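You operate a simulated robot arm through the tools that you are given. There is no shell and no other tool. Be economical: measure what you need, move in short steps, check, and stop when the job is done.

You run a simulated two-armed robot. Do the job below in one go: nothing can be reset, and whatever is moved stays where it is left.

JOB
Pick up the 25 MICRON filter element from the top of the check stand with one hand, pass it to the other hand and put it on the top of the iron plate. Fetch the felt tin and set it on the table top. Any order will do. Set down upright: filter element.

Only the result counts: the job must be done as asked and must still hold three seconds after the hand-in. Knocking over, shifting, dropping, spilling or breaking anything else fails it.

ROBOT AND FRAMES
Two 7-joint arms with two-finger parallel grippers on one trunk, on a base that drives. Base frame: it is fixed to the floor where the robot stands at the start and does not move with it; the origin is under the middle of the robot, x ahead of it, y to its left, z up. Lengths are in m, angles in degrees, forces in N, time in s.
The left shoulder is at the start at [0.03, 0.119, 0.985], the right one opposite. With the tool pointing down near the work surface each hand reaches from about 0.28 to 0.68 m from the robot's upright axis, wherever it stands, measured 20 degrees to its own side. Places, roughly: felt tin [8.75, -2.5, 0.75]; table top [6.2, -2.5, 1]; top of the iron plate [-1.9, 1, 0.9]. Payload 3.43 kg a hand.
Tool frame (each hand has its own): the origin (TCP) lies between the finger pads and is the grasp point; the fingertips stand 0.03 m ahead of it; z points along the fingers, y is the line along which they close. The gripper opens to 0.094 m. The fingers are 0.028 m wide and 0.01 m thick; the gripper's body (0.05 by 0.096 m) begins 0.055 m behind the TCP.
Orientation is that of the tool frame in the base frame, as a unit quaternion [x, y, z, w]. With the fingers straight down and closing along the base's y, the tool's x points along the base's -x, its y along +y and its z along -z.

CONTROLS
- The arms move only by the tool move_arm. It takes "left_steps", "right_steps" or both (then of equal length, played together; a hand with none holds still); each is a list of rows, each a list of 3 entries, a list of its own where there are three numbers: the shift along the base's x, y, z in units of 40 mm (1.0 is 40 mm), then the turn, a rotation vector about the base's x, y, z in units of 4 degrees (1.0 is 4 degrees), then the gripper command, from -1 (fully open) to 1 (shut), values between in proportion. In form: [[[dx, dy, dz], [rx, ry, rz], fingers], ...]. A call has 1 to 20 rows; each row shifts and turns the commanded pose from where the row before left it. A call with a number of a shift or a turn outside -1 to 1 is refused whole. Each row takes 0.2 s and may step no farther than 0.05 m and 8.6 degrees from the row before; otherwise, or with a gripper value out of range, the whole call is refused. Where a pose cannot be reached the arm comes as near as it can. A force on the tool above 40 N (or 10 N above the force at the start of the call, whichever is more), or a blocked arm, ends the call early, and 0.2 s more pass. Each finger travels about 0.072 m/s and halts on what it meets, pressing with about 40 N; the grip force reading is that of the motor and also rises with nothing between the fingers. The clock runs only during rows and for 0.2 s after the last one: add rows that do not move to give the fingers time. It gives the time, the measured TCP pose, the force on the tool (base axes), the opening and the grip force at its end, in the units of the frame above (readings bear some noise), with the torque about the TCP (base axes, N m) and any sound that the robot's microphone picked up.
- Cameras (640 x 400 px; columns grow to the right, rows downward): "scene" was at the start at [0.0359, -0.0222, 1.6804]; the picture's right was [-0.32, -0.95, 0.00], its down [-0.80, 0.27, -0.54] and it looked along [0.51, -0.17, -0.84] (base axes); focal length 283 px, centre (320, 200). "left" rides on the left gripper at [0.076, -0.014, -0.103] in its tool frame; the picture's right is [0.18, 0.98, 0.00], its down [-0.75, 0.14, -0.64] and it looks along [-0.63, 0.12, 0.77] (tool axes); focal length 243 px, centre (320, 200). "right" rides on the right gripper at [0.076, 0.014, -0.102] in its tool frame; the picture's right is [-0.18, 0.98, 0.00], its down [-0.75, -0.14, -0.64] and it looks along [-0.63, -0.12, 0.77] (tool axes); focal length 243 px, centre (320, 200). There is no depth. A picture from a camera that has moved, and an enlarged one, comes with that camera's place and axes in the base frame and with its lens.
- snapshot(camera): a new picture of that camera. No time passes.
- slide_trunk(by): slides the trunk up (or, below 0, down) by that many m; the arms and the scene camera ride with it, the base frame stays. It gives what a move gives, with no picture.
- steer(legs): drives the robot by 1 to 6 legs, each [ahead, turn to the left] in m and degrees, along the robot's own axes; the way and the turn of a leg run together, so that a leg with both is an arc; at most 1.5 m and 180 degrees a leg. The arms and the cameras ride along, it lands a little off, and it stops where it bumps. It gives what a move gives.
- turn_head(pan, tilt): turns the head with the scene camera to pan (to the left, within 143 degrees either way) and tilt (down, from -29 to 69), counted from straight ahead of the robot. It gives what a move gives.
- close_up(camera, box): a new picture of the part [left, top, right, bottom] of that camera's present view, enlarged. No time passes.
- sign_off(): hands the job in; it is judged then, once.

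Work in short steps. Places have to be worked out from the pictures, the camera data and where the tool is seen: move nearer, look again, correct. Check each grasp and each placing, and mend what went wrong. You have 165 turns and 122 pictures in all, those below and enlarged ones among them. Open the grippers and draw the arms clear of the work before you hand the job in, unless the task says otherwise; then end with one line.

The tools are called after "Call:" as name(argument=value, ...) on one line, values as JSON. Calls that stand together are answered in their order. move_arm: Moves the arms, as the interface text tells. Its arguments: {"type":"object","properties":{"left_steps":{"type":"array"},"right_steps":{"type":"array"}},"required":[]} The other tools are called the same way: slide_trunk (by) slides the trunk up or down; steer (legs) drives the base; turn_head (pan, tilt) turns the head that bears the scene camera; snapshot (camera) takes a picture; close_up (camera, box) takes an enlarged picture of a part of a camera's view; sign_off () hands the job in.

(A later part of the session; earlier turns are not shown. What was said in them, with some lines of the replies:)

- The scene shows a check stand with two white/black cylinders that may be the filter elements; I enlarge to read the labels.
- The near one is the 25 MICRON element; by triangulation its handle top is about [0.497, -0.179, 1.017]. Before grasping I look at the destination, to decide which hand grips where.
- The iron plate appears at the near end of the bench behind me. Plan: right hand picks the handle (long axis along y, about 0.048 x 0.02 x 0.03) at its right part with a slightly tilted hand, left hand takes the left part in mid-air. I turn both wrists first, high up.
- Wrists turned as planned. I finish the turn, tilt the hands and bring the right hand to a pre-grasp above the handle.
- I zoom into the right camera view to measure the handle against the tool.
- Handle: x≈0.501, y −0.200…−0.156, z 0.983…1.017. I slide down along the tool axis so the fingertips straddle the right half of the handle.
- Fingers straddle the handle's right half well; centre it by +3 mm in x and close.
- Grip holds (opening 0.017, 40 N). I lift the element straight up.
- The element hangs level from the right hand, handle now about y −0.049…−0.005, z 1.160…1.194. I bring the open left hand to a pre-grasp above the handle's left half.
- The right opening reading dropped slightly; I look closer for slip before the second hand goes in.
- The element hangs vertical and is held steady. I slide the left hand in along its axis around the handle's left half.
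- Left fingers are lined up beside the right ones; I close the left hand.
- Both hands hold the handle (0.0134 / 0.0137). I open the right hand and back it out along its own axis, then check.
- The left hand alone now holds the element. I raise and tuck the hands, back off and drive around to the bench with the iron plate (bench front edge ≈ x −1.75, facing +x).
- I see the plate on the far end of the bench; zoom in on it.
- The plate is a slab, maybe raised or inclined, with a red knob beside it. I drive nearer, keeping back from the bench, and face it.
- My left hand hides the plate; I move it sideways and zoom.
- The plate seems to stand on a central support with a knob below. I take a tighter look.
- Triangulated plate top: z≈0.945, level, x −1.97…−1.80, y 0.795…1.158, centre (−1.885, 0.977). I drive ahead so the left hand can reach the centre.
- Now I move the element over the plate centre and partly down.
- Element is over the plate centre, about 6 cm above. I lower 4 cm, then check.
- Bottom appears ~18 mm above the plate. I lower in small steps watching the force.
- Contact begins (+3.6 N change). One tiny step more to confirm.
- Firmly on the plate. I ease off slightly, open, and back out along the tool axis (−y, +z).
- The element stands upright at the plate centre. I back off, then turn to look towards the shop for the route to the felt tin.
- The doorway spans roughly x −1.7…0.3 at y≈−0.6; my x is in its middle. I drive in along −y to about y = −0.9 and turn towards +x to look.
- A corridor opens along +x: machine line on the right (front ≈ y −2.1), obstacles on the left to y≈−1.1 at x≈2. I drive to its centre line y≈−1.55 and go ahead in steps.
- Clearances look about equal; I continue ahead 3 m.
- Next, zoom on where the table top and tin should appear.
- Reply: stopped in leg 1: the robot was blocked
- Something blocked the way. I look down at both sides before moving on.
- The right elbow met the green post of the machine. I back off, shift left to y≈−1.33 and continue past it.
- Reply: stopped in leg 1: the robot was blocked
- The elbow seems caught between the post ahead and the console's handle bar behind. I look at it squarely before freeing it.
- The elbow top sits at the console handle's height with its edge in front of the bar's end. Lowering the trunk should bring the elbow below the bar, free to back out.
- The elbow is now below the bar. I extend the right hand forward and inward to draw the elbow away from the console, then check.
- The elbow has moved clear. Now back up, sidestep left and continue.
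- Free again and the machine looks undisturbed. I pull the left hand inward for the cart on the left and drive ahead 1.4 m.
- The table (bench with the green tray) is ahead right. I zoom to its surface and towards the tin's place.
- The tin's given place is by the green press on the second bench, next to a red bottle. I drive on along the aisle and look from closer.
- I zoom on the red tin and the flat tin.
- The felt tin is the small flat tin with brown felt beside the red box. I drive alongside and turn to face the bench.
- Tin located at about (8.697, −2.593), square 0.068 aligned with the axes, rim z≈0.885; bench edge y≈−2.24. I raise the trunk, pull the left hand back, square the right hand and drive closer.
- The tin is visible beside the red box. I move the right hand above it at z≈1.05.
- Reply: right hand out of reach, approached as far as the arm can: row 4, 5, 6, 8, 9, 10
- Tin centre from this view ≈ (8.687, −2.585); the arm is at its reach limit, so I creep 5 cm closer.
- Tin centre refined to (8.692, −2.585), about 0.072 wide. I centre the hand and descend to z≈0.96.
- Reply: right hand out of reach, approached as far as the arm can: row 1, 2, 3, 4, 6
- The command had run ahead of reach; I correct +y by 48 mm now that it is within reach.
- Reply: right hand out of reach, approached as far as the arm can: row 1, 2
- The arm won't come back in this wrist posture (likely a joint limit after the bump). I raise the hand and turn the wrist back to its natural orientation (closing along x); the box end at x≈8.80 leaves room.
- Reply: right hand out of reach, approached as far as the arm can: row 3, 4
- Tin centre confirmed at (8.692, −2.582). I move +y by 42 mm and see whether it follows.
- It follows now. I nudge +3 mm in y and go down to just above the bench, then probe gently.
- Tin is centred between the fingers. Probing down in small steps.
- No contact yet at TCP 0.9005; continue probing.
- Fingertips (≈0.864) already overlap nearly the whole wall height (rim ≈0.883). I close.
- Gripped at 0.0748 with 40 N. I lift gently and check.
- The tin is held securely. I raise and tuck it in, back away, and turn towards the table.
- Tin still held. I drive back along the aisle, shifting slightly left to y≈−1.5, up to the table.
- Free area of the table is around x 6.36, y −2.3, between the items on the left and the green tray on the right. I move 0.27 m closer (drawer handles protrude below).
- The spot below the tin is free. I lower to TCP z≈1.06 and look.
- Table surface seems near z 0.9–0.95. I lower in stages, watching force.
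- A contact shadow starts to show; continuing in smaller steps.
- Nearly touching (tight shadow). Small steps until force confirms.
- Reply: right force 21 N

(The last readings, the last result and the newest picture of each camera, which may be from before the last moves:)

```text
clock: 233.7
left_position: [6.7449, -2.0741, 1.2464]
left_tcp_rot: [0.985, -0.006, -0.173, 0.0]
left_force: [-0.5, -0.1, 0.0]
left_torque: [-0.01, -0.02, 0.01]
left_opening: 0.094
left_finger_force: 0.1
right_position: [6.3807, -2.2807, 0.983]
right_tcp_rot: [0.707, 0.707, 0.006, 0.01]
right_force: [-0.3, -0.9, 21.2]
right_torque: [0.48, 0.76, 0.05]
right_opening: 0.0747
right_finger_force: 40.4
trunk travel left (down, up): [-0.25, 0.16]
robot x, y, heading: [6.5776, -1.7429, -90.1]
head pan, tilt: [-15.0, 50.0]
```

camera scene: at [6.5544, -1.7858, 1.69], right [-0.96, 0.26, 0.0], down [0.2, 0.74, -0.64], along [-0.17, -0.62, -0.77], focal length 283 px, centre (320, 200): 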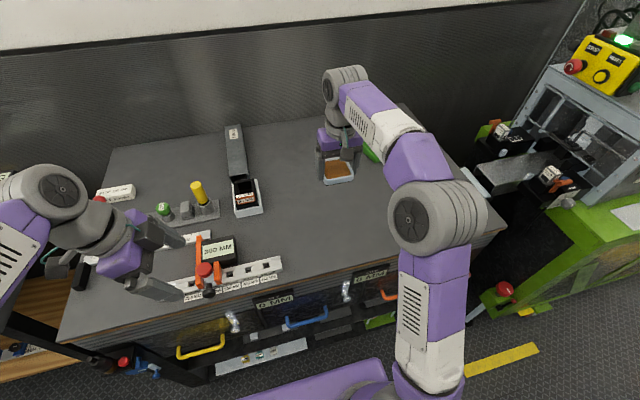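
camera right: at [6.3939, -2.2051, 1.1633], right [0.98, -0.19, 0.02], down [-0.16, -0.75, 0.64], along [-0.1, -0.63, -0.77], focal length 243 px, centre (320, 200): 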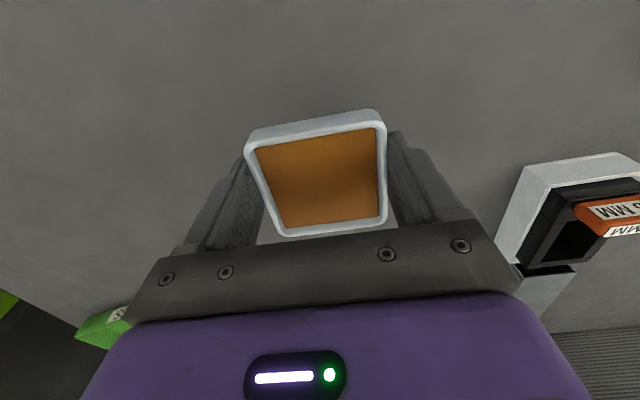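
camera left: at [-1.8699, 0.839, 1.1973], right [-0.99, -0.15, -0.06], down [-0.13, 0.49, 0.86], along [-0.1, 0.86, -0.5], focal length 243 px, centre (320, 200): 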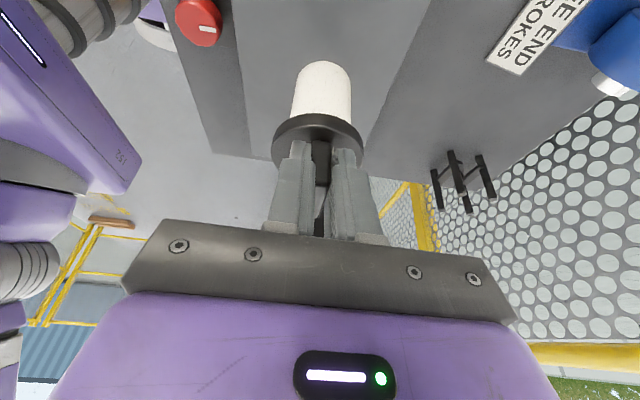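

The tin stands on the table (21 N up). I ease off, open the fingers, and lift straight out.

Call:
move_arm(right_steps=[[[0, 0, 0.06], [0, 0, 0], 1], [[0, 0, 0], [0, 0, 0], 0], [[0, 0, 0], [0, 0, 0], -0.5], [[0, 0, 0], [0, 0, 0], -1], [[0, 0, 0], [0, 0, 0], -1], [[0, 0, 0.3], [0, 0, 0], -1], [[0, 0, 0.5], [0, 0, 0], -1], [[0, 0, 0.7], [0, 0, 0], -1], [[0, 0, 0.7], [0, 0, 0], -1], [[0, 0.2, 0.7], [0, 0, 0], -1], [[0, 0.4, 0.7], [0, 0, 0], -1], [[0, 0.6, 0.7], [0, 0, 0], -1], [[0, 0.7, 0.6], [0, 0, 0], -1], [[0, 0.7, 0.3], [0, 0, 0], -1]])

Call:
snapshot(camera="right")

Call:
steer(legs=[[-0.25, 0]])

Call:
snapshot(camera="scene")

```text
clock: 236.7
left_position: [6.746, -2.0744, 1.2458]
left_tcp_rot: [0.985, -0.004, -0.174, 0.001]
left_force: [-0.1, -0.7, 0.7]
left_torque: [-0.02, 0.0, 0.0]
left_opening: 0.0938
left_finger_force: 0.0
right_position: [6.3809, -2.1751, 1.1934]
right_tcp_rot: [0.708, 0.706, 0.007, 0.009]
right_force: [0.0, -0.4, -0.6]
right_torque: [0.01, -0.03, 0.0]
right_opening: 0.0941
right_finger_force: 0.1
trunk travel left (down, up): [-0.25, 0.16]
robot x, y, heading: [6.5755, -1.7383, -90.4]
head pan, tilt: [-15.0, 50.0]
```

```text
39 pictures are left
camera right: at [6.3933, -2.0987, 1.2952], right [0.98, -0.19, 0.02], down [-0.16, -0.75, 0.64], along [-0.1, -0.63, -0.77], focal length 243 px, centre (320, 200)
```

right: 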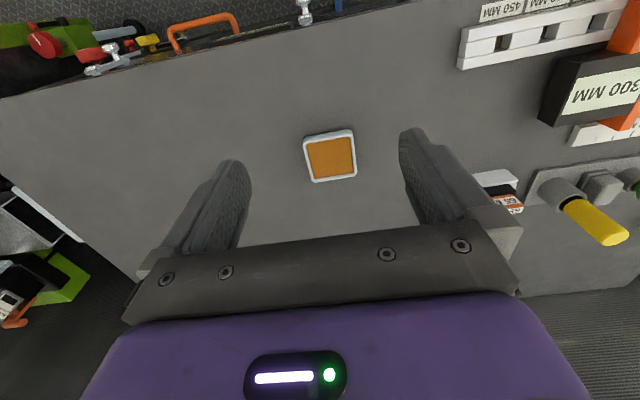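

```text
clock: 238.6
left_position: [6.7459, -1.8202, 1.2468]
left_tcp_rot: [0.985, -0.004, -0.173, 0.001]
left_force: [0.1, -0.1, 0.1]
left_torque: [0.02, -0.02, -0.04]
left_opening: 0.0943
left_finger_force: 0.1
right_position: [6.3827, -1.9224, 1.1927]
right_tcp_rot: [0.707, 0.707, 0.007, 0.009]
right_force: [0.2, -0.1, -0.3]
right_torque: [-0.01, 0.0, 0.0]
right_opening: 0.094
right_finger_force: 0.0
trunk travel left (down, up): [-0.25, 0.16]
robot x, y, heading: [6.5751, -1.4841, -90.5]
head pan, tilt: [-15.0, 50.0]
```

```text
38 pictures are left
camera scene: at [6.5559, -1.5298, 1.6901], right [-0.96, 0.26, 0.0], down [0.2, 0.74, -0.64], along [-0.17, -0.62, -0.77], focal length 283 px, centre (320, 200)
```

scene: 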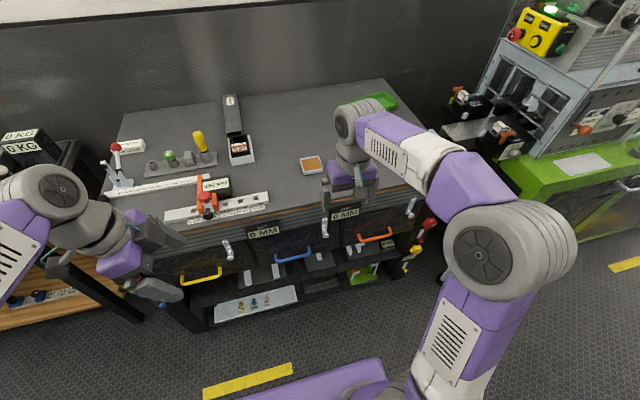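

The tin lies flat on the open table top, the filter element stood upright and stable on the plate when I left it, and both hands are open and clear. I hand in.

Call:
sign_off()

```text
The job is handed in.
```

The 25 MICRON filter element is upright on the iron plate after being passed from the right hand to the left, and the felt tin is on the table top. On the drive, the right elbow bumped the green machine's post and console handle; I saw no sign that anything there moved.
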